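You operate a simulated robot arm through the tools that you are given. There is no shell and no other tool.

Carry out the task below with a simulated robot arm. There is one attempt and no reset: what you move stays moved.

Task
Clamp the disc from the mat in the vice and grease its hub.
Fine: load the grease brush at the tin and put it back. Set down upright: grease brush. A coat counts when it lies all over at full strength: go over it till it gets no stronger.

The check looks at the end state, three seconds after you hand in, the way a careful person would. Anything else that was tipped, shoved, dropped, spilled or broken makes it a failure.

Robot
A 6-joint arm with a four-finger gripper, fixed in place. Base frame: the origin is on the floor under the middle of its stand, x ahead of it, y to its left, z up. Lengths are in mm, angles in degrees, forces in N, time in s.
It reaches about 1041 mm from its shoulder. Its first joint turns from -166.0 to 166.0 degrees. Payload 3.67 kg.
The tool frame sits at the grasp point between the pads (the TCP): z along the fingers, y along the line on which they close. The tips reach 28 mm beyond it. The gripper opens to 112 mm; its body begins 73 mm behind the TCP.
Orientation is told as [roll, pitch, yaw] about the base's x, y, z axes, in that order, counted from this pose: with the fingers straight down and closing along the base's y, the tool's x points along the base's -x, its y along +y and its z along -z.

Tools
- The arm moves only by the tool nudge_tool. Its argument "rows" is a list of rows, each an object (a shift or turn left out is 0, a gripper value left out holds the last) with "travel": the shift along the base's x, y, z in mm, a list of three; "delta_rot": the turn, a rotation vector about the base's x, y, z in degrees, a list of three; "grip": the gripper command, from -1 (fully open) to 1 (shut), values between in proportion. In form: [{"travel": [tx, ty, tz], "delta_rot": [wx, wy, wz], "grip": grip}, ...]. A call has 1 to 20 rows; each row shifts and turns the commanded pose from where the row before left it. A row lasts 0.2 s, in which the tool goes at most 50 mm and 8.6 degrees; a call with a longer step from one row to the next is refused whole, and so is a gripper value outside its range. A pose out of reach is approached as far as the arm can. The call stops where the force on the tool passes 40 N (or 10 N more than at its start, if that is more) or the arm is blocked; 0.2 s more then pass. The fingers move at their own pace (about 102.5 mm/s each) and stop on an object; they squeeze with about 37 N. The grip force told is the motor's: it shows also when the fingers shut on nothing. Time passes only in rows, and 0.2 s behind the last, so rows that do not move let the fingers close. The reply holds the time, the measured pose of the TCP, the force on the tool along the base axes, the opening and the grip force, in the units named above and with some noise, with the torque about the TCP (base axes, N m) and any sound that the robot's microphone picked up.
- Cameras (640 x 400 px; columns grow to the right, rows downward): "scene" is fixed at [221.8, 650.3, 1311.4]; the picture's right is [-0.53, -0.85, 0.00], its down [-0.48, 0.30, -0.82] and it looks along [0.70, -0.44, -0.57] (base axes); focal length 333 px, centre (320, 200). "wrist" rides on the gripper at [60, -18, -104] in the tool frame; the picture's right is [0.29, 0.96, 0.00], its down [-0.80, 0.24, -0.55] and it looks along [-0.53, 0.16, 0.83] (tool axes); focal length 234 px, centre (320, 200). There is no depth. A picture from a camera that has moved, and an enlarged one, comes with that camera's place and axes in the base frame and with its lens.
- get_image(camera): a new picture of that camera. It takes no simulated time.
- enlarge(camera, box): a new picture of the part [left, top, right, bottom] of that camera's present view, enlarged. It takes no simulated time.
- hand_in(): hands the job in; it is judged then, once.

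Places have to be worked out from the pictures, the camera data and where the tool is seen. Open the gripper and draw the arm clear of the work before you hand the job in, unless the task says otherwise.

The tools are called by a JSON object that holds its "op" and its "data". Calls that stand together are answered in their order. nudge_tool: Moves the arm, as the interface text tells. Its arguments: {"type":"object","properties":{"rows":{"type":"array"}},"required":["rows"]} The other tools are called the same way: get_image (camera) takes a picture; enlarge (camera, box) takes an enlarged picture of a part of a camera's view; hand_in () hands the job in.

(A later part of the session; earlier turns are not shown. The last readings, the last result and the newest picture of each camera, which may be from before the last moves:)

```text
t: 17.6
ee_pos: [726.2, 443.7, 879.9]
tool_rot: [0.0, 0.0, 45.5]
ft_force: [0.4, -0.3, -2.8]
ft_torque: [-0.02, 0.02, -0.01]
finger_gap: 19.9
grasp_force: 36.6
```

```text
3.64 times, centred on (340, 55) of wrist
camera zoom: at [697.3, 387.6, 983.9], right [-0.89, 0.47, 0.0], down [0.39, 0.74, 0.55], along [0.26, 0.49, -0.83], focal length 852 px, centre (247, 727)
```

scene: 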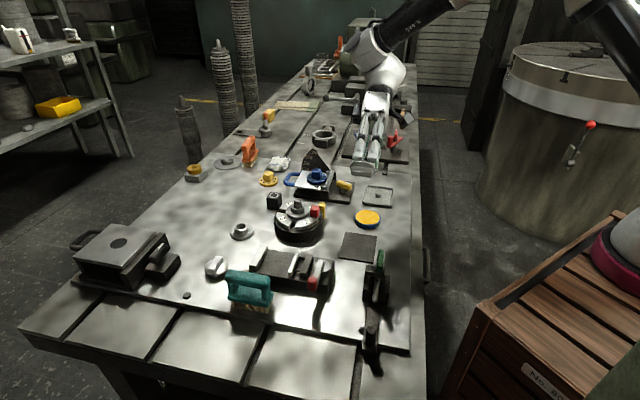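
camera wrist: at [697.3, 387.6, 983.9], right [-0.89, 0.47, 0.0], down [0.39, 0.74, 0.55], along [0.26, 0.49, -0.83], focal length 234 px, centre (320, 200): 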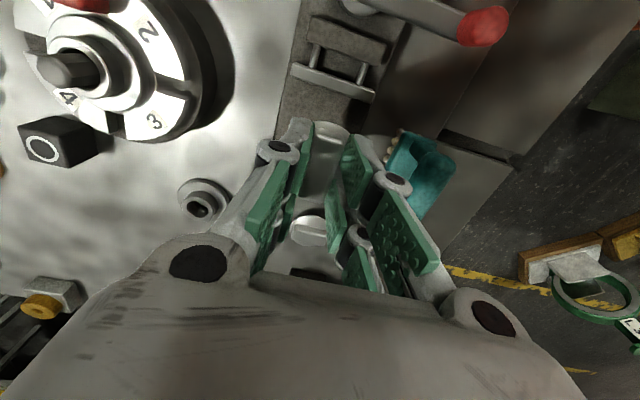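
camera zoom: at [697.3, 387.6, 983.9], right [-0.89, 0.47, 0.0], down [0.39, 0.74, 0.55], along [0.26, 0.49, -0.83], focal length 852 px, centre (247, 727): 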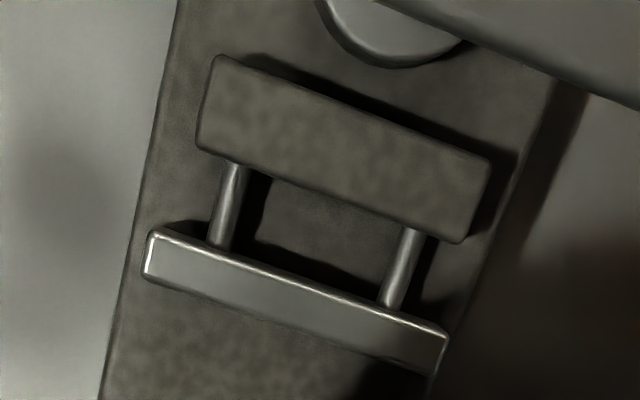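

The yaw matches the jaws to about half a degree and the disc is centred within a few mm. I'll shift 2 mm toward the fixed jaw and lower until just above the jaw tops.

{"op": "nudge_tool", "data": {"rows": [{"travel": [1.4, 1.4, -15]}, {"travel": [0, 0, -20]}, {"travel": [0, 0, -12]}, {"travel": [0, 0, 0]}]}}

{"op": "enlarge", "data": {"camera": "scene", "box": [248, 225, 320, 285]}}

{"op": "get_image", "data": {"camera": "wrist"}}

```text
t: 18.6
ee_pos: [727.6, 444.3, 833.2]
tool_rot: [0.0, 0.0, 45.6]
ft_force: [0.6, -0.3, -1.1]
ft_torque: [-0.01, 0.0, 0.02]
finger_gap: 19.8
grasp_force: 37.2
```

```text
6.67 times, centred on (284, 255) of scene
camera zoom: at [221.8, 650.3, 1311.4], right [-0.53, -0.85, 0.0], down [-0.48, 0.3, -0.82], along [0.7, -0.44, -0.57], focal length 2217 px, centre (560, -167)
```

zoom: 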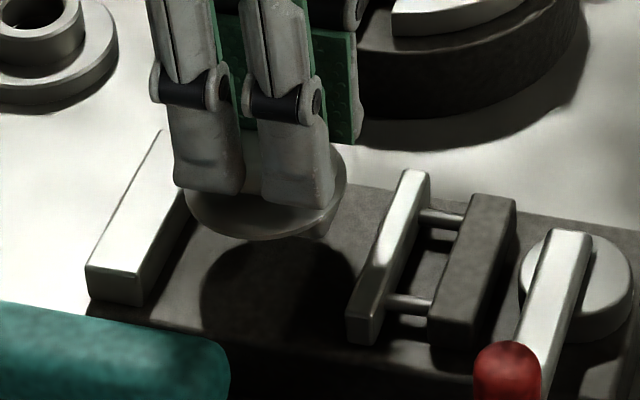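

```text
taken
camera wrist: at [698.8, 388.4, 937.0], right [-0.88, 0.47, 0.0], down [0.39, 0.74, 0.55], along [0.26, 0.49, -0.83], focal length 234 px, centre (320, 200)
```

wrist: 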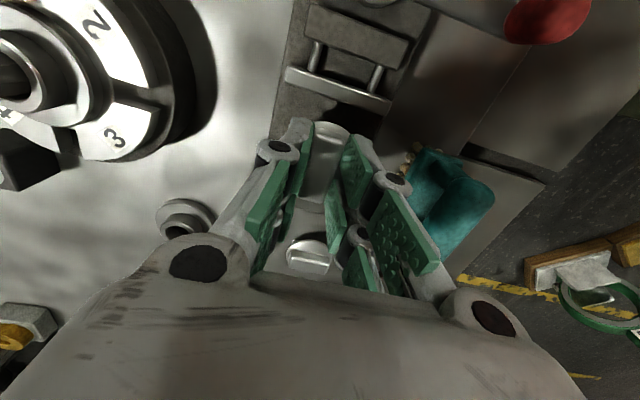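

The disc sits squarely between the jaws. I'll lower 13 mm more and look at the gap between the flange and the jaw tops.

{"op": "nudge_tool", "data": {"rows": [{"travel": [0, 0, -5]}, {"travel": [0, 0, -5]}, {"travel": [0, 0, -3]}, {"travel": [0, 0, 0]}]}}

{"op": "enlarge", "data": {"camera": "scene", "box": [252, 235, 316, 275]}}

```text
t: 19.6
ee_pos: [727.3, 445.2, 819.5]
tool_rot: [0.0, -0.1, 45.6]
ft_force: [0.0, -0.4, -2.1]
ft_torque: [0.0, 0.02, 0.01]
finger_gap: 19.7
grasp_force: 36.7
```

```text
10.00 times, centred on (284, 255) of scene
camera zoom: at [221.8, 650.3, 1311.4], right [-0.53, -0.85, 0.0], down [-0.48, 0.3, -0.82], along [0.7, -0.44, -0.57], focal length 3326 px, centre (680, -350)
```

zoom: 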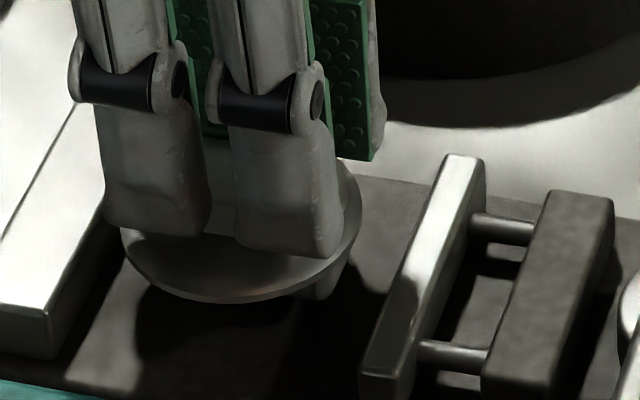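

There are roughly 9–10 mm of gap on each side. I'll keep lowering in small steps until I feel the base.

{"op": "nudge_tool", "data": {"rows": [{"travel": [0, 0, -2]}, {"travel": [0, 0, -2]}, {"travel": [0, 0, 0]}]}}

{"op": "nudge_tool", "data": {"rows": [{"travel": [0, 0, -1.5]}, {"travel": [0, 0, 0]}]}}

{"op": "nudge_tool", "data": {"rows": [{"travel": [0, 0, -1.5]}, {"travel": [0, 0, 0]}]}}

```text
t: 20.4
ee_pos: [726.7, 445.9, 815.7]
tool_rot: [0.0, 0.1, 45.5]
ft_force: [-1.3, -0.8, -2.4]
ft_torque: [0.01, -0.02, 0.0]
finger_gap: 20.2
grasp_force: 37.0
```

```text
t: 21.0
ee_pos: [727.9, 444.8, 815.9]
tool_rot: [0.0, 0.0, 45.5]
ft_force: [-0.7, -1.1, 2.5]
ft_torque: [0.04, -0.12, -0.03]
finger_gap: 20.1
grasp_force: 37.5
```

```text
t: 21.6
ee_pos: [725.1, 446.1, 814.3]
tool_rot: [0.0, -0.1, 45.4]
ft_force: [-4.7, -1.0, 13.7]
ft_torque: [0.1, -0.15, -0.01]
finger_gap: 20.0
grasp_force: 37.0
```

The force has risen to about 14 N, so the lower bar is resting on the vice base at TCP z≈815. I'll relax slightly and look before releasing.

{"op": "nudge_tool", "data": {"rows": [{"travel": [0, 0, 0.8]}, {"travel": [0, 0, 0]}]}}

{"op": "enlarge", "data": {"camera": "scene", "box": [252, 235, 316, 275]}}

{"op": "get_image", "data": {"camera": "wrist"}}

```text
t: 22.2
ee_pos: [726.9, 446.1, 815.5]
tool_rot: [0.0, 0.0, 45.6]
ft_force: [0.2, 3.1, 7.0]
ft_torque: [0.33, -0.26, 0.07]
finger_gap: 19.8
grasp_force: 37.2
```

```text
10.00 times, centred on (284, 255) of scene
camera zoom: at [221.8, 650.3, 1311.4], right [-0.53, -0.85, 0.0], down [-0.48, 0.3, -0.82], along [0.7, -0.44, -0.57], focal length 3326 px, centre (680, -350)
```

zoom: 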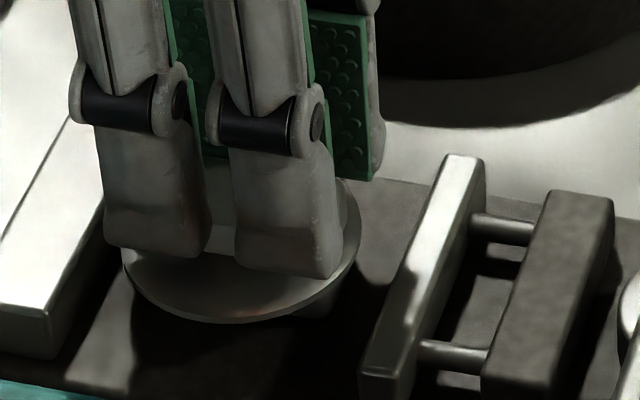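

```text
taken
camera wrist: at [697.8, 389.6, 919.2], right [-0.89, 0.47, 0.0], down [0.39, 0.74, 0.55], along [0.26, 0.49, -0.83], focal length 234 px, centre (320, 200)
```

wrist: 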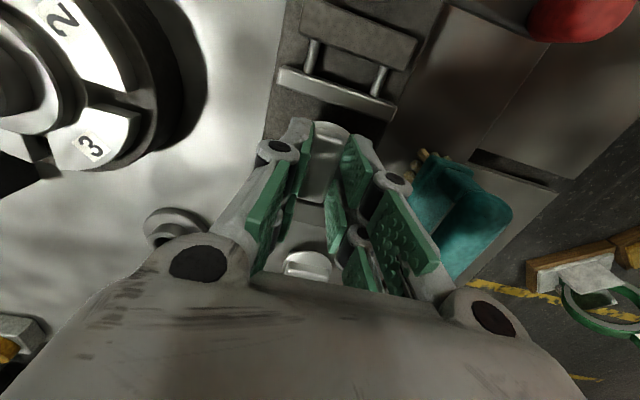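

The disc rests on the base between the jaws. I'll slide it toward the fixed jaw in small steps until I feel contact, so that clamping needs the least jaw travel.

{"op": "nudge_tool", "data": {"rows": [{"travel": [2.1, 2.1, 0.3]}, {"travel": [2.1, 2.1, 0]}, {"travel": [0, 0, 0]}]}}

{"op": "nudge_tool", "data": {"rows": [{"travel": [1.1, 1.1, 0]}, {"travel": [0, 0, 0]}]}}

{"op": "nudge_tool", "data": {"rows": [{"travel": [1.1, 1.1, 0]}, {"travel": [0, 0, 0]}]}}

{"op": "enlarge", "data": {"camera": "scene", "box": [252, 235, 316, 275]}}

```text
t: 23.0
ee_pos: [731.1, 448.9, 814.1]
tool_rot: [0.1, 0.1, 45.5]
ft_force: [-2.5, -3.4, 9.4]
ft_torque: [-0.04, -0.17, -0.03]
finger_gap: 19.9
grasp_force: 37.0
```

```text
t: 23.6
ee_pos: [731.6, 449.3, 814.2]
tool_rot: [0.1, 0.2, 45.5]
ft_force: [-7.0, -5.9, 6.9]
ft_torque: [-0.16, 0.06, 0.05]
finger_gap: 19.9
grasp_force: 36.9
```

```text
t: 24.2
ee_pos: [733.8, 450.6, 814.2]
tool_rot: [-0.2, 0.2, 45.6]
ft_force: [-19.6, -17.2, 7.3]
ft_torque: [-0.48, 0.56, 0.05]
finger_gap: 19.9
grasp_force: 36.6
```

```text
10.00 times, centred on (284, 255) of scene
camera zoom: at [221.8, 650.3, 1311.4], right [-0.53, -0.85, 0.0], down [-0.48, 0.3, -0.82], along [0.7, -0.44, -0.57], focal length 3326 px, centre (680, -350)
```

zoom: 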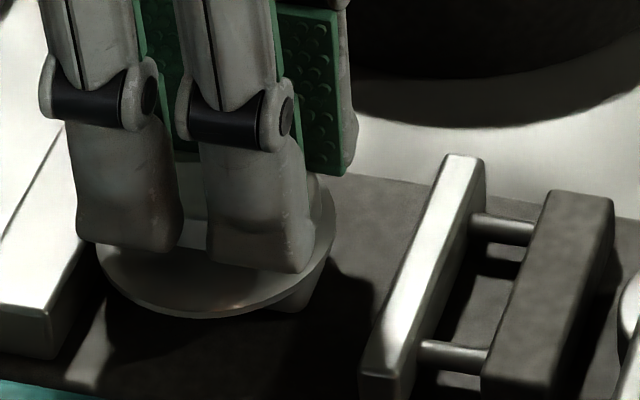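

Contact with the fixed jaw shows as about 26 N against the push, where the flange rim would meet it. I'll back off about 1.5 mm to relax, then open the fingers a little and rise.

{"op": "nudge_tool", "data": {"rows": [{"travel": [-1.1, -1.1, 0]}, {"travel": [0, 0, 0]}]}}

{"op": "nudge_tool", "data": {"rows": [{"grip": 0.5}, {"grip": 0.3}, {"travel": [0, 0, 0]}]}}

{"op": "enlarge", "data": {"camera": "scene", "box": [252, 235, 316, 275]}}

```text
t: 24.8
ee_pos: [731.9, 450.9, 814.4]
tool_rot: [0.0, -0.1, 45.6]
ft_force: [-15.3, -11.2, -2.2]
ft_torque: [-0.4, 0.58, 0.09]
finger_gap: 20.1
grasp_force: 37.2
```

```text
t: 25.6
ee_pos: [732.8, 451.0, 816.1]
tool_rot: [0.0, 0.0, 45.5]
ft_force: [-0.6, -0.7, -0.2]
ft_torque: [0.0, -0.01, -0.03]
finger_gap: 39.4
grasp_force: 0.1
```

```text
10.00 times, centred on (284, 255) of scene
camera zoom: at [221.8, 650.3, 1311.4], right [-0.53, -0.85, 0.0], down [-0.48, 0.3, -0.82], along [0.7, -0.44, -0.57], focal length 3326 px, centre (680, -350)
```

zoom: 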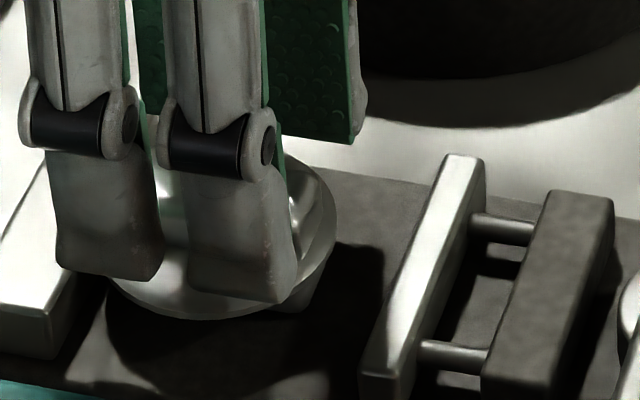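

Released with no residual force. I'll rise clear and check that the disc sits flat.

{"op": "nudge_tool", "data": {"rows": [{"travel": [0, 0, 10]}, {"travel": [0, 0, 25]}, {"travel": [0, 0, 35]}, {"travel": [0, 0, 35]}, {"travel": [0, 0, 0]}]}}

{"op": "enlarge", "data": {"camera": "scene", "box": [248, 235, 320, 285]}}

{"op": "get_image", "data": {"camera": "wrist"}}

{"op": "enlarge", "data": {"camera": "wrist", "box": [240, 60, 400, 180]}}

```text
t: 26.8
ee_pos: [734.3, 447.7, 919.1]
tool_rot: [0.0, 0.0, 45.4]
ft_force: [0.6, 0.2, -0.5]
ft_torque: [0.02, -0.01, 0.0]
finger_gap: 39.0
grasp_force: 0.0
```

```text
8.00 times, centred on (284, 260) of scene
camera zoom: at [221.8, 650.3, 1311.4], right [-0.53, -0.85, 0.0], down [-0.48, 0.3, -0.82], along [0.7, -0.44, -0.57], focal length 2660 px, centre (608, -280)
```

zoom: 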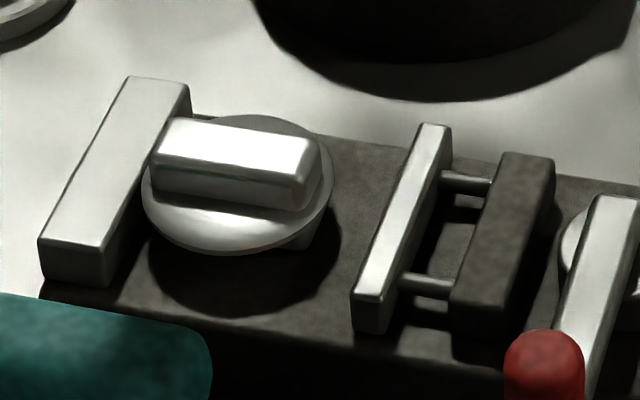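

```text
taken
camera wrist: at [705.1, 392.1, 1022.6], right [-0.88, 0.47, 0.0], down [0.39, 0.74, 0.55], along [0.26, 0.49, -0.83], focal length 234 px, centre (320, 200)
```

wrist: 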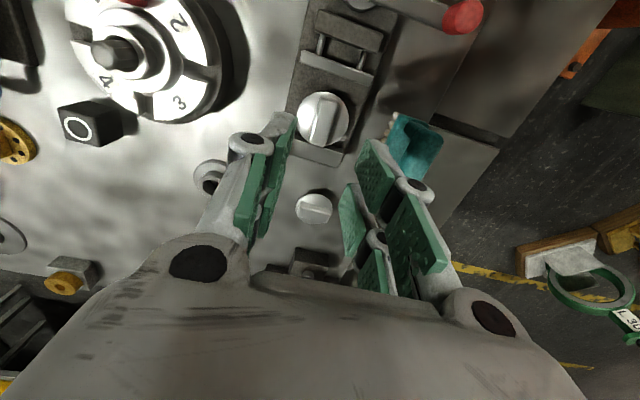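

```text
3.33 times, centred on (320, 120) of wrist
camera zoom: at [705.1, 392.1, 1022.6], right [-0.88, 0.47, 0.0], down [0.39, 0.74, 0.55], along [0.26, 0.49, -0.83], focal length 781 px, centre (320, 467)
```

zoom: 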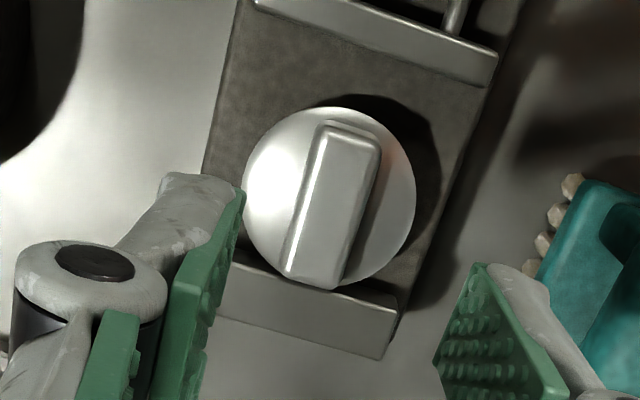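

I want to see whether the rim meets the fixed jaw's face or overlaps its top, so I'll zoom in on that spot.

{"op": "enlarge", "data": {"camera": "wrist", "box": [290, 125, 354, 170]}}

{"op": "enlarge", "data": {"camera": "scene", "box": [252, 243, 292, 273]}}

{"op": "enlarge", "data": {"camera": "wrist", "box": [290, 0, 490, 120]}}

```text
8.89 times, centred on (322, 148) of wrist
camera zoom: at [705.1, 392.1, 1022.6], right [-0.88, 0.47, 0.0], down [0.39, 0.74, 0.55], along [0.26, 0.49, -0.83], focal length 2082 px, centre (302, 667)
```

zoom: 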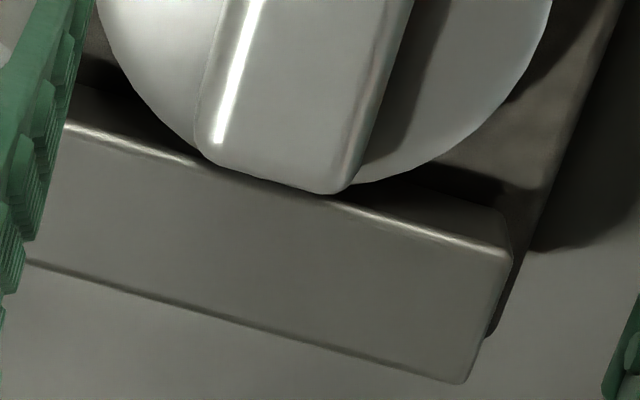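

```text
13.33 times, centred on (272, 258) of scene
camera zoom: at [221.8, 650.3, 1311.4], right [-0.53, -0.85, 0.0], down [-0.48, 0.3, -0.82], along [0.7, -0.44, -0.57], focal length 4434 px, centre (960, -573)
```

zoom: 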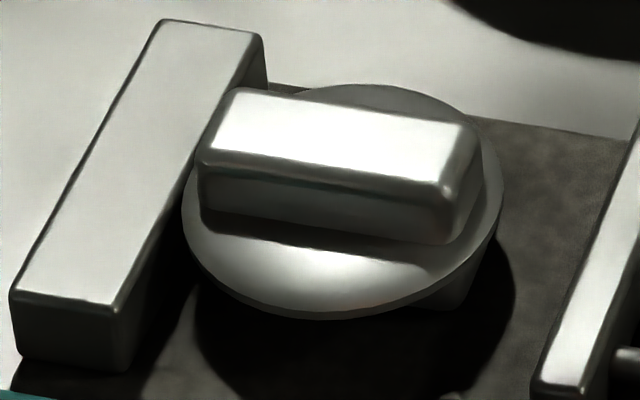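

```text
3.20 times, centred on (390, 60) of wrist
camera zoom: at [705.1, 392.1, 1022.6], right [-0.88, 0.47, 0.0], down [0.39, 0.74, 0.55], along [0.26, 0.49, -0.83], focal length 749 px, centre (96, 648)
```

zoom: 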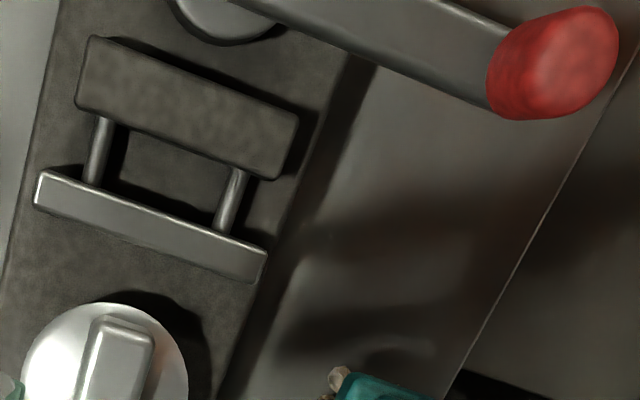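

The flange rim now touches the fixed jaw's inner face. Next is the lever, so I'll bring the wrist camera in over the cam to see how it is pivoted.

{"op": "nudge_tool", "data": {"rows": [{"travel": [-30, -37, 0]}, {"travel": [-30, -37, 0]}, {"travel": [-30, -37, 0]}, {"travel": [-31, -37, -10]}, {"travel": [0, 0, 0]}]}}

{"op": "get_image", "data": {"camera": "wrist"}}

{"op": "enlarge", "data": {"camera": "wrist", "box": [270, 120, 430, 240]}}

{"op": "enlarge", "data": {"camera": "wrist", "box": [300, 160, 372, 214]}}

```text
t: 28.0
ee_pos: [612.0, 303.5, 911.8]
tool_rot: [-0.1, 0.0, 45.5]
ft_force: [0.3, -0.6, 0.5]
ft_torque: [0.01, 0.01, 0.02]
finger_gap: 39.3
grasp_force: 0.1
```

```text
taken
camera wrist: at [582.7, 246.9, 1015.7], right [-0.88, 0.47, 0.0], down [0.39, 0.74, 0.55], along [0.26, 0.49, -0.83], focal length 234 px, centre (320, 200)
```

wrist: 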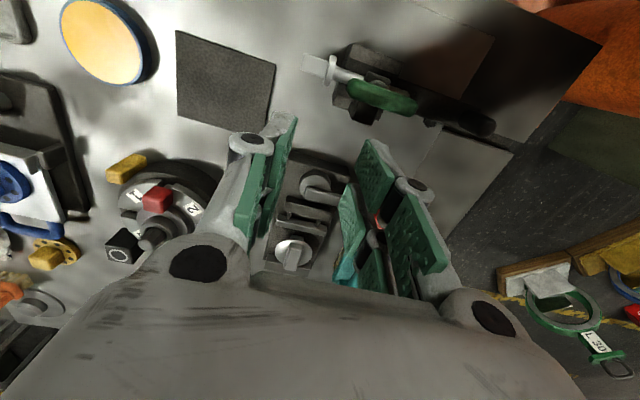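

```text
3.33 times, centred on (350, 180) of wrist
camera zoom: at [582.7, 246.9, 1015.7], right [-0.88, 0.47, 0.0], down [0.39, 0.74, 0.55], along [0.26, 0.49, -0.83], focal length 781 px, centre (220, 267)
```

zoom: 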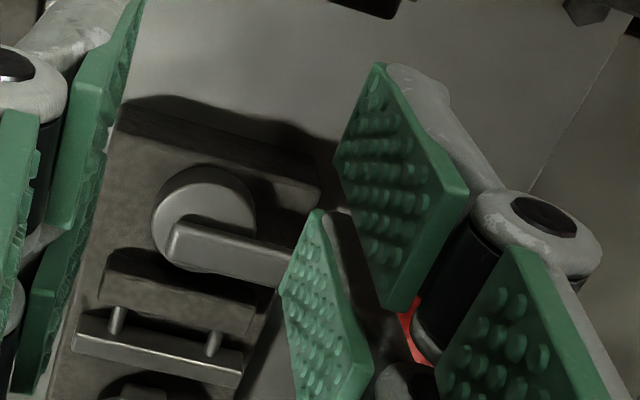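

```text
7.41 times, centred on (336, 187) of wrist
camera zoom: at [582.7, 246.9, 1015.7], right [-0.88, 0.47, 0.0], down [0.39, 0.74, 0.55], along [0.26, 0.49, -0.83], focal length 1735 px, centre (202, 296)
```

zoom: 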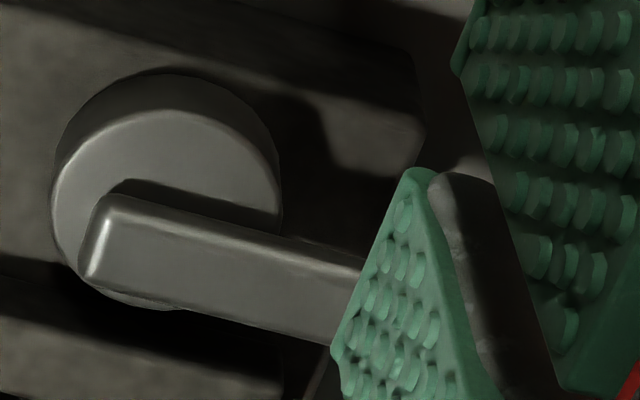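

The cam looks concentric with the lever, so I can't tell the closing direction from its shape. I'll hover over the red knob near (603, 427) to locate it precisely.

{"op": "nudge_tool", "data": {"rows": [{"travel": [-3, 41, 0]}, {"travel": [-3, 41, 0]}, {"travel": [-3, 41, -12]}, {"travel": [0, 0, 0]}]}}

{"op": "get_image", "data": {"camera": "wrist"}}

{"op": "enlarge", "data": {"camera": "wrist", "box": [240, 60, 400, 180]}}

{"op": "enlarge", "data": {"camera": "scene", "box": [270, 200, 380, 310]}}

```text
t: 29.0
ee_pos: [602.8, 425.6, 899.8]
tool_rot: [0.0, 0.1, 45.6]
ft_force: [-0.7, 0.1, -0.6]
ft_torque: [0.01, 0.02, 0.03]
finger_gap: 39.3
grasp_force: 0.1
```

```text
taken
camera wrist: at [573.1, 369.5, 1003.5], right [-0.88, 0.47, 0.0], down [0.39, 0.74, 0.55], along [0.26, 0.49, -0.83], focal length 234 px, centre (320, 200)
```

wrist: 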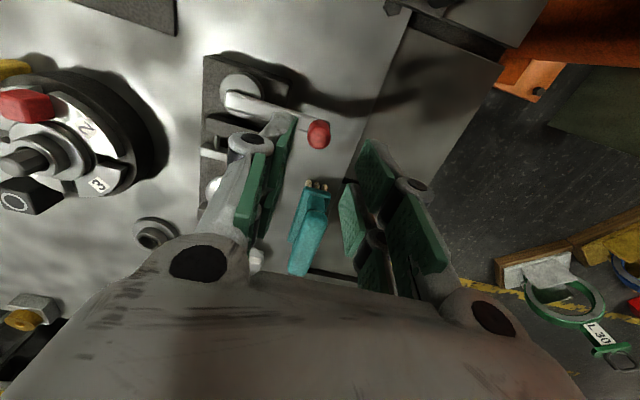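

```text
3.33 times, centred on (320, 120) of wrist
camera zoom: at [573.1, 369.5, 1003.5], right [-0.88, 0.47, 0.0], down [0.39, 0.74, 0.55], along [0.26, 0.49, -0.83], focal length 781 px, centre (320, 467)
```

zoom: 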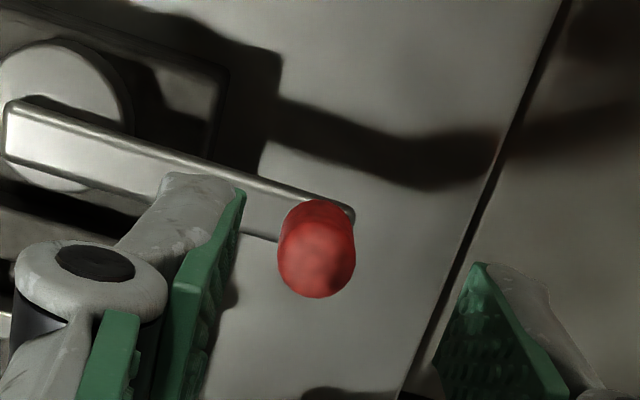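

```text
3.64 times, centred on (325, 255) of scene
camera zoom: at [221.8, 650.3, 1311.4], right [-0.53, -0.85, 0.0], down [-0.48, 0.3, -0.82], along [0.7, -0.44, -0.57], focal length 1209 px, centre (302, 0)
```

zoom: 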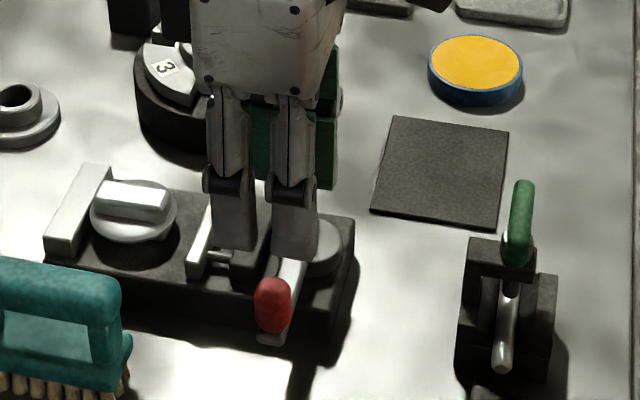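

The knob is about 19 mm across at (604, 426), spanning z≈800–820. I'll centre over it, lower so the fingertips are beside the knob but above the lever arm, and close on it.

{"op": "nudge_tool", "data": {"rows": [{"travel": [1.3, 0.8, -25]}, {"travel": [0, 0, -25]}, {"travel": [0, 0, -13]}, {"travel": [0, 0, 0]}]}}

{"op": "enlarge", "data": {"camera": "wrist", "box": [240, 90, 400, 210]}}

{"op": "enlarge", "data": {"camera": "scene", "box": [280, 230, 360, 300]}}

```text
t: 30.0
ee_pos: [604.4, 426.7, 835.2]
tool_rot: [0.0, 0.0, 45.5]
ft_force: [0.0, 0.1, -0.7]
ft_torque: [0.01, 0.05, -0.01]
finger_gap: 38.9
grasp_force: 0.0
```

```text
3.33 times, centred on (320, 150) of wrist
camera zoom: at [574.4, 370.5, 940.1], right [-0.89, 0.47, 0.0], down [0.39, 0.74, 0.55], along [0.26, 0.49, -0.83], focal length 781 px, centre (320, 367)
```

zoom: 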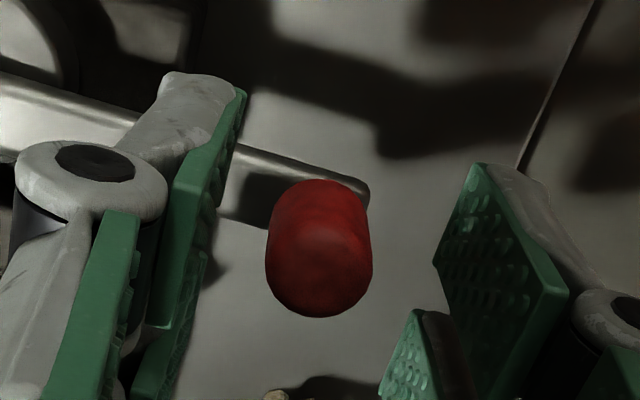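

```text
5.71 times, centred on (320, 265) of scene
camera zoom: at [221.8, 650.3, 1311.4], right [-0.53, -0.85, 0.0], down [-0.48, 0.3, -0.82], along [0.7, -0.44, -0.57], focal length 1900 px, centre (320, -171)
```

zoom: 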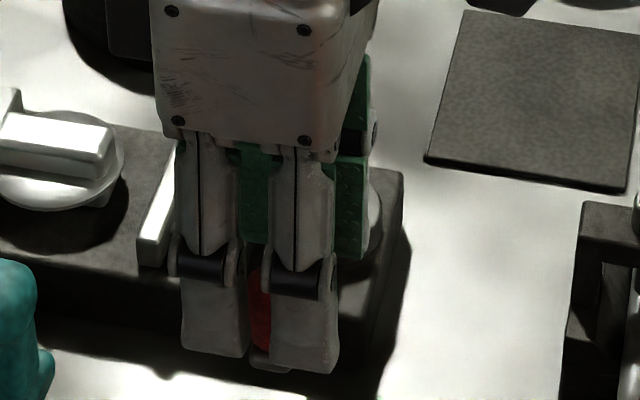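

The knob sits centrally between the four fingers. I'll lower 3 mm more and close on it.

{"op": "nudge_tool", "data": {"rows": [{"travel": [0, 0, -3]}, {"grip": 1}, {"grip": 1}, {"grip": 1}]}}

{"op": "enlarge", "data": {"camera": "wrist", "box": [240, 90, 400, 210]}}

```text
t: 31.0
ee_pos: [604.0, 427.7, 833.1]
tool_rot: [0.0, -0.1, 45.5]
ft_force: [-1.4, 2.7, -2.5]
ft_torque: [0.25, -0.08, -0.03]
finger_gap: 16.5
grasp_force: 45.0
```

```text
3.33 times, centred on (320, 150) of wrist
camera zoom: at [574.7, 371.0, 936.9], right [-0.89, 0.47, 0.0], down [0.39, 0.74, 0.55], along [0.26, 0.49, -0.83], focal length 781 px, centre (320, 367)
```

zoom: 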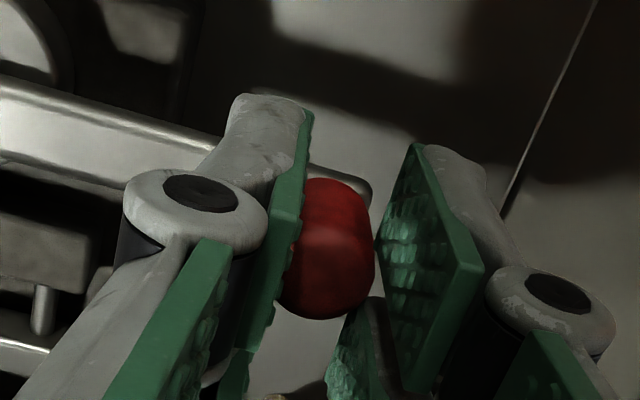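

The knob is caged at a 16.5 mm opening. I'll test the lever by a small swing toward the jaws' side first, watching the force.

{"op": "nudge_tool", "data": {"rows": [{"travel": [1.9, 1.7, 0], "delta_rot": [0, 0, -2]}, {"travel": [1.9, 1.7, 0], "delta_rot": [0, 0, -2]}, {"travel": [0, 0, 0]}]}}

{"op": "enlarge", "data": {"camera": "scene", "box": [280, 230, 360, 300]}}

```text
t: 31.8
ee_pos: [606.1, 429.2, 832.6]
tool_rot: [0.0, 0.4, 41.4]
ft_force: [-29.7, -18.3, 7.8]
ft_torque: [-1.2, 1.65, 0.02]
finger_gap: 16.6
grasp_force: 45.2
```

```text
5.71 times, centred on (320, 265) of scene
camera zoom: at [221.8, 650.3, 1311.4], right [-0.53, -0.85, 0.0], down [-0.48, 0.3, -0.82], along [0.7, -0.44, -0.57], focal length 1900 px, centre (320, -171)
```

zoom: 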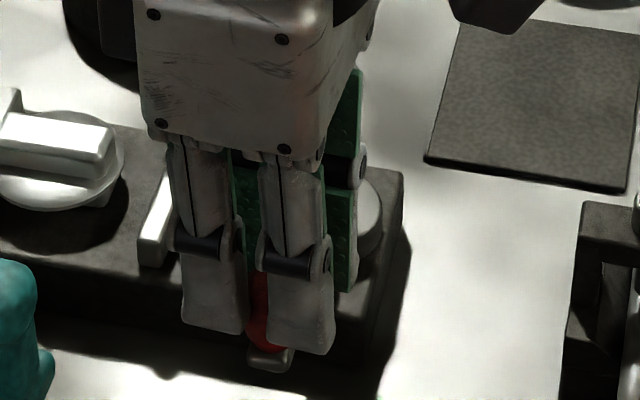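

That direction is blocked (about 35 N with hardly any motion). I'll return and try swinging the lever the other way.

{"op": "nudge_tool", "data": {"rows": [{"travel": [-1.9, -1.7, 0], "delta_rot": [0, 0, 2]}, {"travel": [-1.9, -1.7, 0], "delta_rot": [0, 0, 2]}, {"travel": [0, 0, 0]}]}}

{"op": "nudge_tool", "data": {"rows": [{"travel": [-1.8, -2.1, 0], "delta_rot": [0, 0, 2]}, {"travel": [-1.8, -2.1, 0], "delta_rot": [0, 0, 2]}, {"travel": [0, 0, 0]}]}}

{"op": "enlarge", "data": {"camera": "scene", "box": [260, 220, 370, 310]}}

```text
t: 32.6
ee_pos: [603.6, 427.6, 832.1]
tool_rot: [0.1, -0.1, 45.7]
ft_force: [-11.5, 5.0, -14.4]
ft_torque: [0.83, -0.42, 0.03]
finger_gap: 16.5
grasp_force: 45.4
```

```text
t: 33.4
ee_pos: [600.5, 423.2, 832.7]
tool_rot: [0.0, -0.1, 49.5]
ft_force: [-6.9, 11.1, -7.6]
ft_torque: [0.87, -0.42, 0.21]
finger_gap: 16.4
grasp_force: 45.0
```

```text
4.44 times, centred on (315, 265) of scene
camera zoom: at [221.8, 650.3, 1311.4], right [-0.53, -0.85, 0.0], down [-0.48, 0.3, -0.82], along [0.7, -0.44, -0.57], focal length 1478 px, centre (342, -89)
```

zoom: 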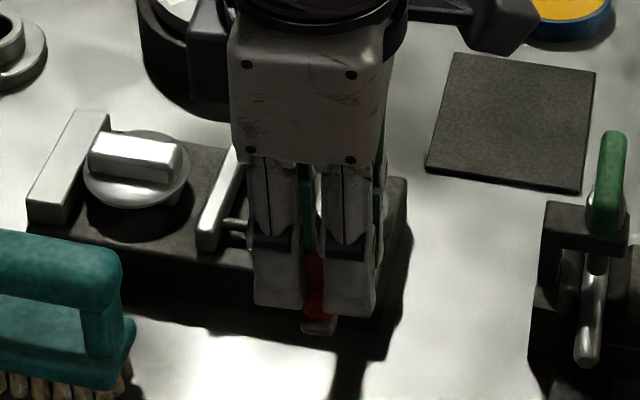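

This way the lever moves freely; the remaining force is mainly radial. I'll continue swinging along the arc about the pivot near (654, 373).

{"op": "nudge_tool", "data": {"rows": [{"travel": [-3.2, -2.3, 0], "delta_rot": [0, 0, 3]}, {"travel": [-2.4, -3.0, 0], "delta_rot": [0, 0, 3]}, {"travel": [-2.3, -3.2, 0], "delta_rot": [0, 0, 3]}, {"travel": [-2.1, -3.3, 0], "delta_rot": [0, 0, 3]}, {"travel": [0, 0, 0]}]}}

{"op": "enlarge", "data": {"camera": "scene", "box": [260, 220, 370, 310]}}

{"op": "enlarge", "data": {"camera": "wrist", "box": [200, 60, 400, 210]}}

```text
t: 34.6
ee_pos: [591.6, 409.6, 833.3]
tool_rot: [0.0, -0.2, 61.5]
ft_force: [18.4, -4.6, 14.4]
ft_torque: [-0.08, -0.73, 0.29]
finger_gap: 16.3
grasp_force: 45.2
```

```text
4.44 times, centred on (315, 265) of scene
camera zoom: at [221.8, 650.3, 1311.4], right [-0.53, -0.85, 0.0], down [-0.48, 0.3, -0.82], along [0.7, -0.44, -0.57], focal length 1478 px, centre (342, -89)
```

zoom: 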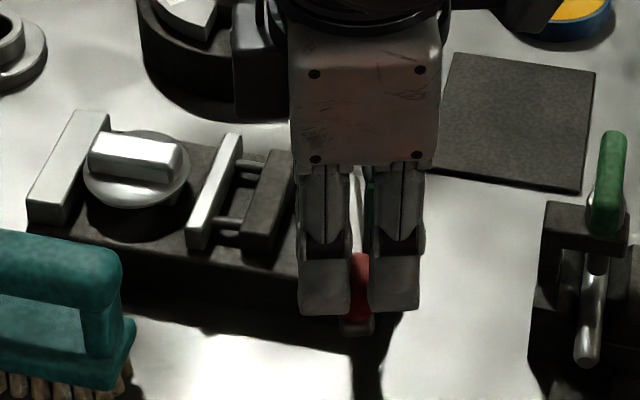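

```text
2.67 times, centred on (300, 135) of wrist
camera zoom: at [578.4, 348.0, 936.9], right [-0.98, 0.2, 0.0], down [0.17, 0.81, 0.55], along [0.11, 0.54, -0.83], focal length 624 px, centre (373, 373)
```

zoom: 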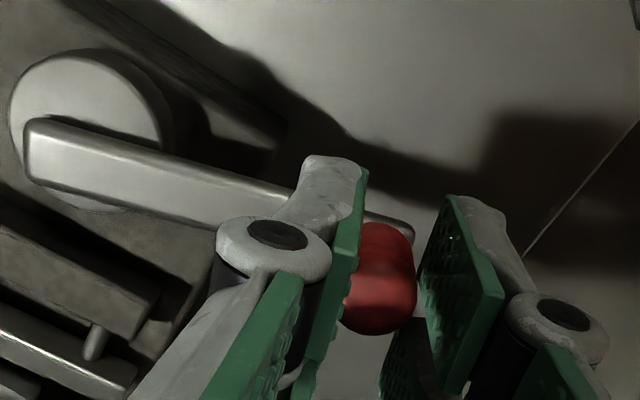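

The jaw has advanced several mm, and the arc fits a pivot at (656.5, 375.5) with a 73 mm radius. I'll continue the swing.

{"op": "nudge_tool", "data": {"rows": [{"travel": [-1.1, -6.4, 0], "delta_rot": [0, 0, 4]}, {"travel": [-1.9, -4.8, 0], "delta_rot": [0, 0, 4]}, {"travel": [-1.6, -4.9, 0], "delta_rot": [0, 0, 4]}, {"travel": [-1.2, -4.9, 0], "delta_rot": [0, 0, 4]}, {"travel": [0, 0, 0]}]}}

{"op": "enlarge", "data": {"camera": "scene", "box": [260, 220, 370, 310]}}

```text
t: 35.8
ee_pos: [584.6, 389.3, 832.7]
tool_rot: [0.0, -0.2, 77.7]
ft_force: [12.8, -1.8, 32.9]
ft_torque: [-0.75, -0.17, 0.09]
finger_gap: 16.4
grasp_force: 44.8
```

```text
4.44 times, centred on (315, 265) of scene
camera zoom: at [221.8, 650.3, 1311.4], right [-0.53, -0.85, 0.0], down [-0.48, 0.3, -0.82], along [0.7, -0.44, -0.57], focal length 1478 px, centre (342, -89)
```

zoom: 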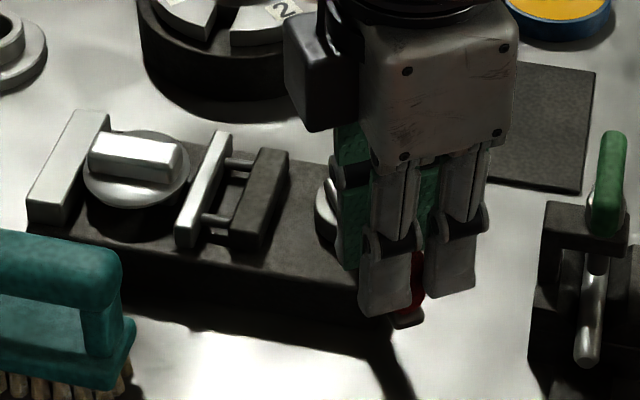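

The jaw has advanced about 12 mm. An upward force of 33 N has built up on the tool, so I'll ease up a little while continuing the swing.

{"op": "nudge_tool", "data": {"rows": [{"travel": [0, 0, 2]}, {"travel": [0, 0, 0]}]}}

{"op": "nudge_tool", "data": {"rows": [{"travel": [-0.8, -5.5, 0], "delta_rot": [0, 0, 4]}, {"travel": [-0.4, -5.1, 0], "delta_rot": [0, 0, 4]}, {"travel": [0, 0, 0]}]}}

{"op": "enlarge", "data": {"camera": "scene", "box": [260, 220, 370, 310]}}

```text
t: 36.4
ee_pos: [584.4, 388.6, 832.7]
tool_rot: [0.0, 0.1, 77.4]
ft_force: [19.7, -0.2, -1.1]
ft_torque: [0.99, -0.74, 0.21]
finger_gap: 16.5
grasp_force: 45.3
```

```text
t: 37.2
ee_pos: [583.0, 378.4, 832.5]
tool_rot: [0.1, 0.1, 85.6]
ft_force: [3.0, 4.8, -13.3]
ft_torque: [0.46, -0.17, 0.3]
finger_gap: 16.3
grasp_force: 45.0
```

```text
4.44 times, centred on (315, 265) of scene
camera zoom: at [221.8, 650.3, 1311.4], right [-0.53, -0.85, 0.0], down [-0.48, 0.3, -0.82], along [0.7, -0.44, -0.57], focal length 1478 px, centre (342, -89)
```

zoom: 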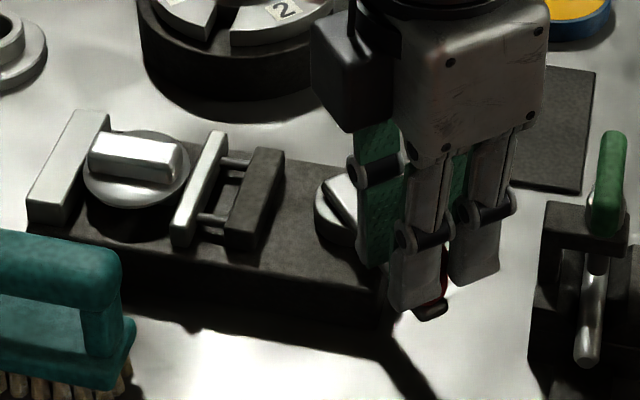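

The swing goes on smoothly with low force. I'll continue a further 12° and watch for the resistance of the jaw meeting the disc.

{"op": "nudge_tool", "data": {"rows": [{"travel": [0, -5.5, 0], "delta_rot": [0, 0, 4]}, {"travel": [0.4, -5.1, 0], "delta_rot": [0, 0, 4]}, {"travel": [0.6, -5.1, 0], "delta_rot": [0, 0, 4]}, {"travel": [0, 0, 0]}]}}

{"op": "enlarge", "data": {"camera": "scene", "box": [260, 220, 370, 310]}}

```text
t: 38.2
ee_pos: [584.0, 363.3, 833.0]
tool_rot: [0.2, 0.2, 97.5]
ft_force: [-15.6, 0.3, -28.2]
ft_torque: [0.15, 0.48, 0.14]
finger_gap: 16.2
grasp_force: 44.9
```

```text
4.44 times, centred on (315, 265) of scene
camera zoom: at [221.8, 650.3, 1311.4], right [-0.53, -0.85, 0.0], down [-0.48, 0.3, -0.82], along [0.7, -0.44, -0.57], focal length 1478 px, centre (342, -89)
```

zoom: 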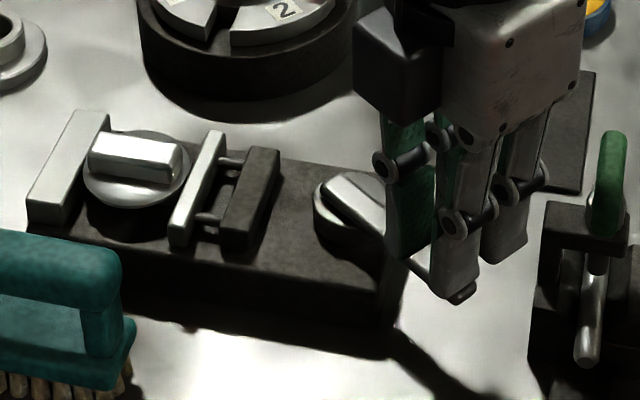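

The jaw travel follows the sine of the swing and needs roughly 14° more, but the hand is nearing the green clamp handle near (558, 298). I'll release the knob with a small opening, rise, and then finish by pushing the knob with shut fingers from the far side.

{"op": "nudge_tool", "data": {"rows": [{"grip": 0.5}, {"grip": 0.46}, {"travel": [0, 0, 0]}]}}

{"op": "nudge_tool", "data": {"rows": [{"travel": [0, 0, 15]}, {"travel": [0, 0, 30]}, {"travel": [0, 20, 30]}, {"travel": [0, 0, 0]}]}}

{"op": "enlarge", "data": {"camera": "scene", "box": [260, 220, 370, 310]}}

{"op": "get_image", "data": {"camera": "wrist"}}

```text
t: 39.0
ee_pos: [584.8, 362.7, 834.4]
tool_rot: [0.0, 0.0, 97.5]
ft_force: [-0.1, -0.2, 0.1]
ft_torque: [0.0, 0.01, -0.03]
finger_gap: 30.1
grasp_force: 0.1
```

```text
t: 40.0
ee_pos: [583.0, 382.8, 909.6]
tool_rot: [0.1, -0.1, 97.5]
ft_force: [-0.9, -0.7, -1.3]
ft_torque: [-0.02, -0.01, 0.03]
finger_gap: 30.1
grasp_force: 0.0
```

```text
4.44 times, centred on (315, 265) of scene
camera zoom: at [221.8, 650.3, 1311.4], right [-0.53, -0.85, 0.0], down [-0.48, 0.3, -0.82], along [0.7, -0.44, -0.57], focal length 1478 px, centre (342, -89)
```

zoom: 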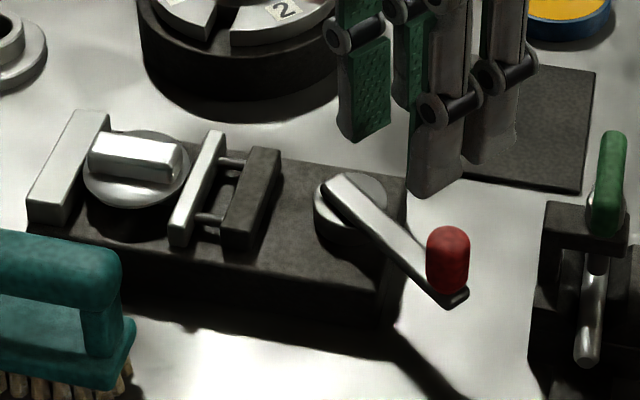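

```text
taken
camera wrist: at [608.9, 324.3, 1014.6], right [-0.91, -0.41, 0.0], down [-0.34, 0.76, 0.55], along [-0.23, 0.5, -0.83], focal length 234 px, centre (320, 200)
```

wrist: 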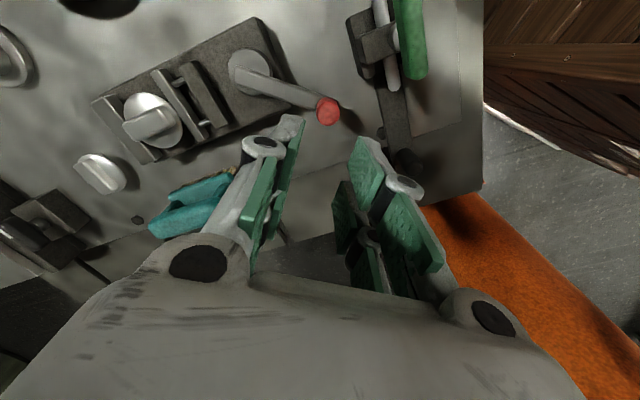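

The lever stays where I left it. I'll shut the fingers, come down on the +y side of the knob and push it along its arc.

{"op": "nudge_tool", "data": {"rows": [{"travel": [-6.5, 25, 0], "grip": 1}, {"travel": [0, 0, 0]}, {"travel": [0, 0, -30]}, {"travel": [0, 0, -30]}, {"travel": [0, 0, -17]}, {"travel": [0, 0, 0]}]}}

{"op": "enlarge", "data": {"camera": "scene", "box": [260, 220, 370, 310]}}

{"op": "enlarge", "data": {"camera": "wrist", "box": [220, 60, 420, 210]}}

```text
t: 41.4
ee_pos: [577.6, 408.9, 832.8]
tool_rot: [0.0, 0.0, 97.5]
ft_force: [0.1, -0.3, -0.2]
ft_torque: [-0.01, 0.0, -0.01]
finger_gap: 0.1
grasp_force: 35.5
```

```text
4.44 times, centred on (315, 265) of scene
camera zoom: at [221.8, 650.3, 1311.4], right [-0.53, -0.85, 0.0], down [-0.48, 0.3, -0.82], along [0.7, -0.44, -0.57], focal length 1478 px, centre (342, -89)
```

zoom: 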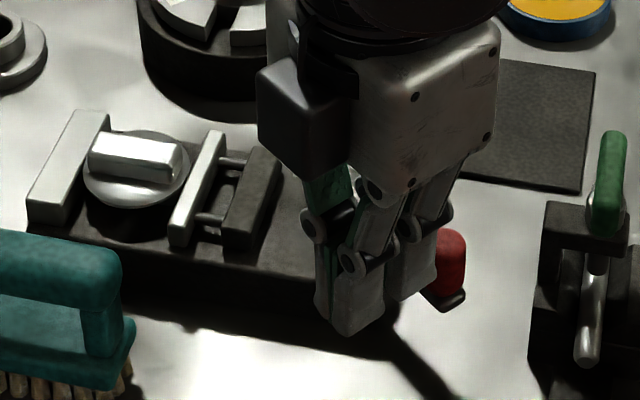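

```text
2.67 times, centred on (320, 135) of wrist
camera zoom: at [604.2, 350.6, 936.5], right [-0.91, -0.41, 0.0], down [-0.34, 0.76, 0.55], along [-0.23, 0.51, -0.83], focal length 624 px, centre (320, 373)
```

zoom: 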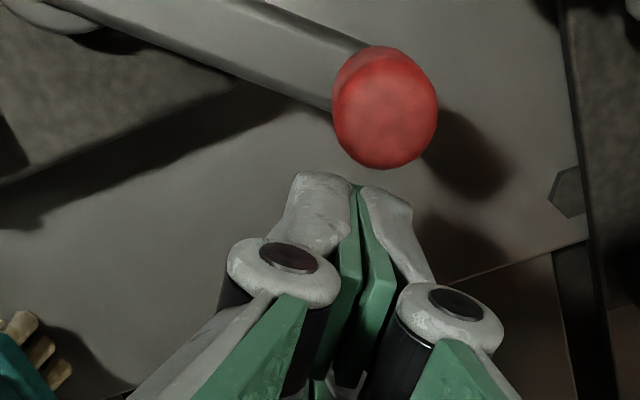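

The knob is centred in front of the shut fingers about 43 mm ahead of the tool axis. I'll push it along the arc step by step, watching the force.

{"op": "nudge_tool", "data": {"rows": [{"travel": [-0.1, -4, 0], "delta_rot": [0, 0, 1]}, {"travel": [0, -3.7, 0], "delta_rot": [0, 0, 1.5]}, {"travel": [-0.8, -2.8, 0], "delta_rot": [0, 0, 2]}, {"travel": [-0.7, -2.8, 0], "delta_rot": [0, 0, 2]}, {"travel": [0, 0, 0]}]}}

{"op": "enlarge", "data": {"camera": "scene", "box": [260, 220, 370, 310]}}

```text
t: 42.6
ee_pos: [576.6, 394.8, 832.9]
tool_rot: [0.0, 0.0, 103.9]
ft_force: [0.2, 1.8, 0.6]
ft_torque: [-0.02, 0.04, 0.02]
finger_gap: 6.0
grasp_force: 35.5
```

```text
4.44 times, centred on (315, 265) of scene
camera zoom: at [221.8, 650.3, 1311.4], right [-0.53, -0.85, 0.0], down [-0.48, 0.3, -0.82], along [0.7, -0.44, -0.57], focal length 1478 px, centre (342, -89)
```

zoom: 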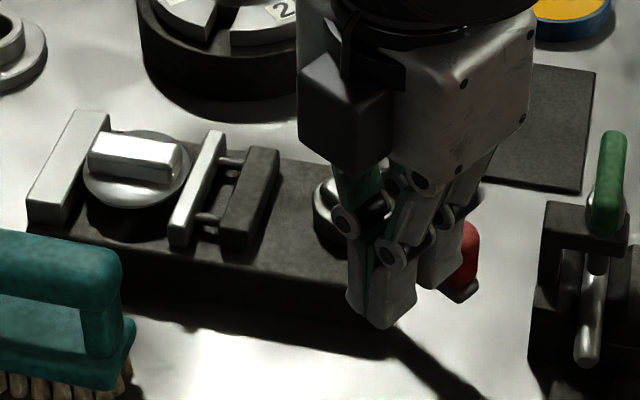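

The lever follows with little force. I'll push further in small increments.

{"op": "nudge_tool", "data": {"rows": [{"travel": [-0.4, -3.9, 0], "delta_rot": [0, 0, 2]}, {"travel": [-0.4, -3.9, 0], "delta_rot": [0, 0, 2]}, {"travel": [0, 0, 0]}]}}

{"op": "nudge_tool", "data": {"rows": [{"travel": [-0.3, -2.8, 0], "delta_rot": [0, 0, 2]}, {"travel": [-0.3, -2.8, 0], "delta_rot": [0, 0, 2]}, {"travel": [0, 0, 0]}]}}

{"op": "enlarge", "data": {"camera": "scene", "box": [260, 220, 370, 310]}}

```text
t: 43.4
ee_pos: [575.2, 387.2, 831.8]
tool_rot: [0.0, 0.0, 107.9]
ft_force: [0.6, 1.2, 0.2]
ft_torque: [0.02, -0.01, 0.0]
finger_gap: 0.1
grasp_force: 35.6
```

```text
t: 44.2
ee_pos: [575.5, 380.4, 832.2]
tool_rot: [0.0, -0.1, 112.0]
ft_force: [-0.5, 1.1, -0.3]
ft_torque: [0.07, -0.02, -0.04]
finger_gap: 0.0
grasp_force: 35.5
```

```text
4.44 times, centred on (315, 265) of scene
camera zoom: at [221.8, 650.3, 1311.4], right [-0.53, -0.85, 0.0], down [-0.48, 0.3, -0.82], along [0.7, -0.44, -0.57], focal length 1478 px, centre (342, -89)
```

zoom: 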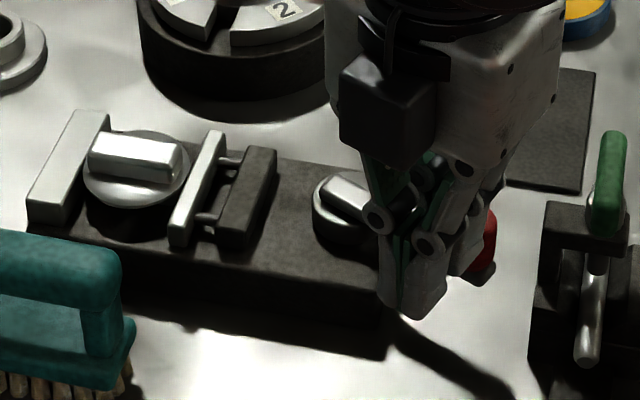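

The moving jaw already rests on the disc and the driving block is now closing up behind it, compressing the linkage. I'll push the lever on toward its end stop.

{"op": "nudge_tool", "data": {"rows": [{"travel": [-0.8, -2.8, 0], "delta_rot": [0, 0, 2]}, {"travel": [0, -3, 0], "delta_rot": [0, 0, 2]}, {"travel": [0, -3, 0], "delta_rot": [0, 0, 2]}, {"travel": [0.1, -2.9, 0], "delta_rot": [0, 0, 2]}, {"travel": [0, 0, 0]}]}}

{"op": "nudge_tool", "data": {"rows": [{"travel": [0.2, -2.9, 0], "delta_rot": [0, 0, 2]}, {"travel": [0.3, -2.8, 0], "delta_rot": [0, 0, 2]}, {"travel": [0.4, -2.9, 0], "delta_rot": [0, 0, 2]}, {"travel": [0.4, -2.8, 0], "delta_rot": [0, 0, 2]}, {"travel": [0, 0, 0]}]}}

{"op": "enlarge", "data": {"camera": "scene", "box": [260, 220, 370, 310]}}

```text
t: 45.4
ee_pos: [574.4, 369.6, 832.7]
tool_rot: [0.0, 0.1, 120.1]
ft_force: [-0.7, 0.7, 0.3]
ft_torque: [-0.01, 0.0, 0.0]
finger_gap: 0.0
grasp_force: 35.6
```

```text
t: 46.6
ee_pos: [576.6, 358.2, 832.3]
tool_rot: [-0.1, 0.0, 128.0]
ft_force: [-0.6, 0.4, 0.6]
ft_torque: [0.04, 0.03, 0.01]
finger_gap: 5.8
grasp_force: 35.5
```

```text
4.44 times, centred on (315, 265) of scene
camera zoom: at [221.8, 650.3, 1311.4], right [-0.53, -0.85, 0.0], down [-0.48, 0.3, -0.82], along [0.7, -0.44, -0.57], focal length 1478 px, centre (342, -89)
```

zoom: 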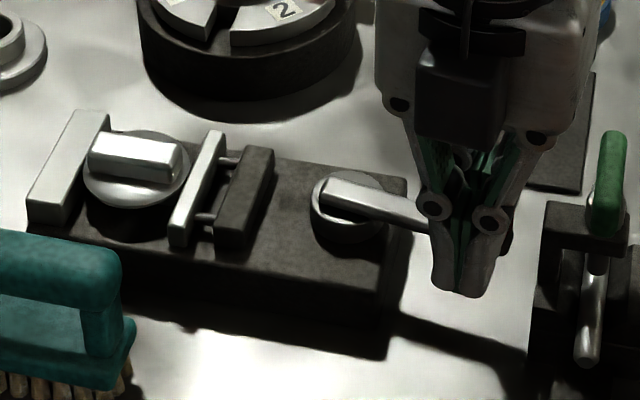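

The lever is near 83° of swing and still moving easily. I'll continue toward 90° and beyond until it meets its stop.

{"op": "nudge_tool", "data": {"rows": [{"travel": [0.2, -3.5, 0], "delta_rot": [0, 0, 4]}, {"travel": [0.8, -2.8, 0], "delta_rot": [0, 0, 2]}, {"travel": [0.8, -2.7, 0], "delta_rot": [0, 0, 2]}, {"travel": [0, 0, 0]}]}}

{"op": "enlarge", "data": {"camera": "scene", "box": [260, 220, 370, 310]}}

{"op": "enlarge", "data": {"camera": "wrist", "box": [220, 60, 420, 210]}}

```text
t: 47.6
ee_pos: [577.6, 349.6, 832.0]
tool_rot: [0.1, 0.1, 136.1]
ft_force: [0.5, 0.1, -0.7]
ft_torque: [0.01, 0.0, 0.02]
finger_gap: 0.0
grasp_force: 36.1
```

```text
4.44 times, centred on (315, 265) of scene
camera zoom: at [221.8, 650.3, 1311.4], right [-0.53, -0.85, 0.0], down [-0.48, 0.3, -0.82], along [0.7, -0.44, -0.57], focal length 1478 px, centre (342, -89)
```

zoom: 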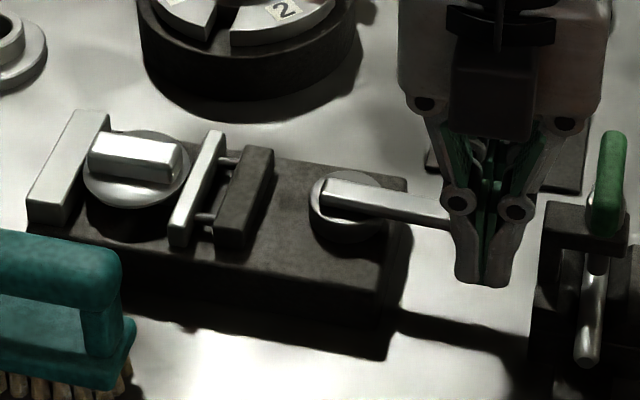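

```text
2.67 times, centred on (320, 135) of wrist
camera zoom: at [632.6, 319.4, 935.8], right [-0.46, -0.89, 0.0], down [-0.74, 0.38, 0.55], along [-0.49, 0.25, -0.83], focal length 624 px, centre (320, 373)
```

zoom: 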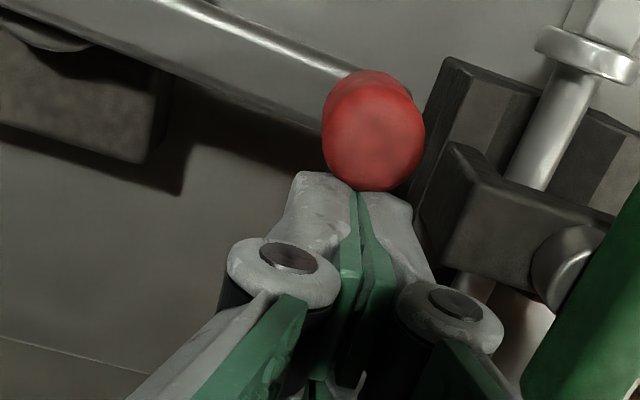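

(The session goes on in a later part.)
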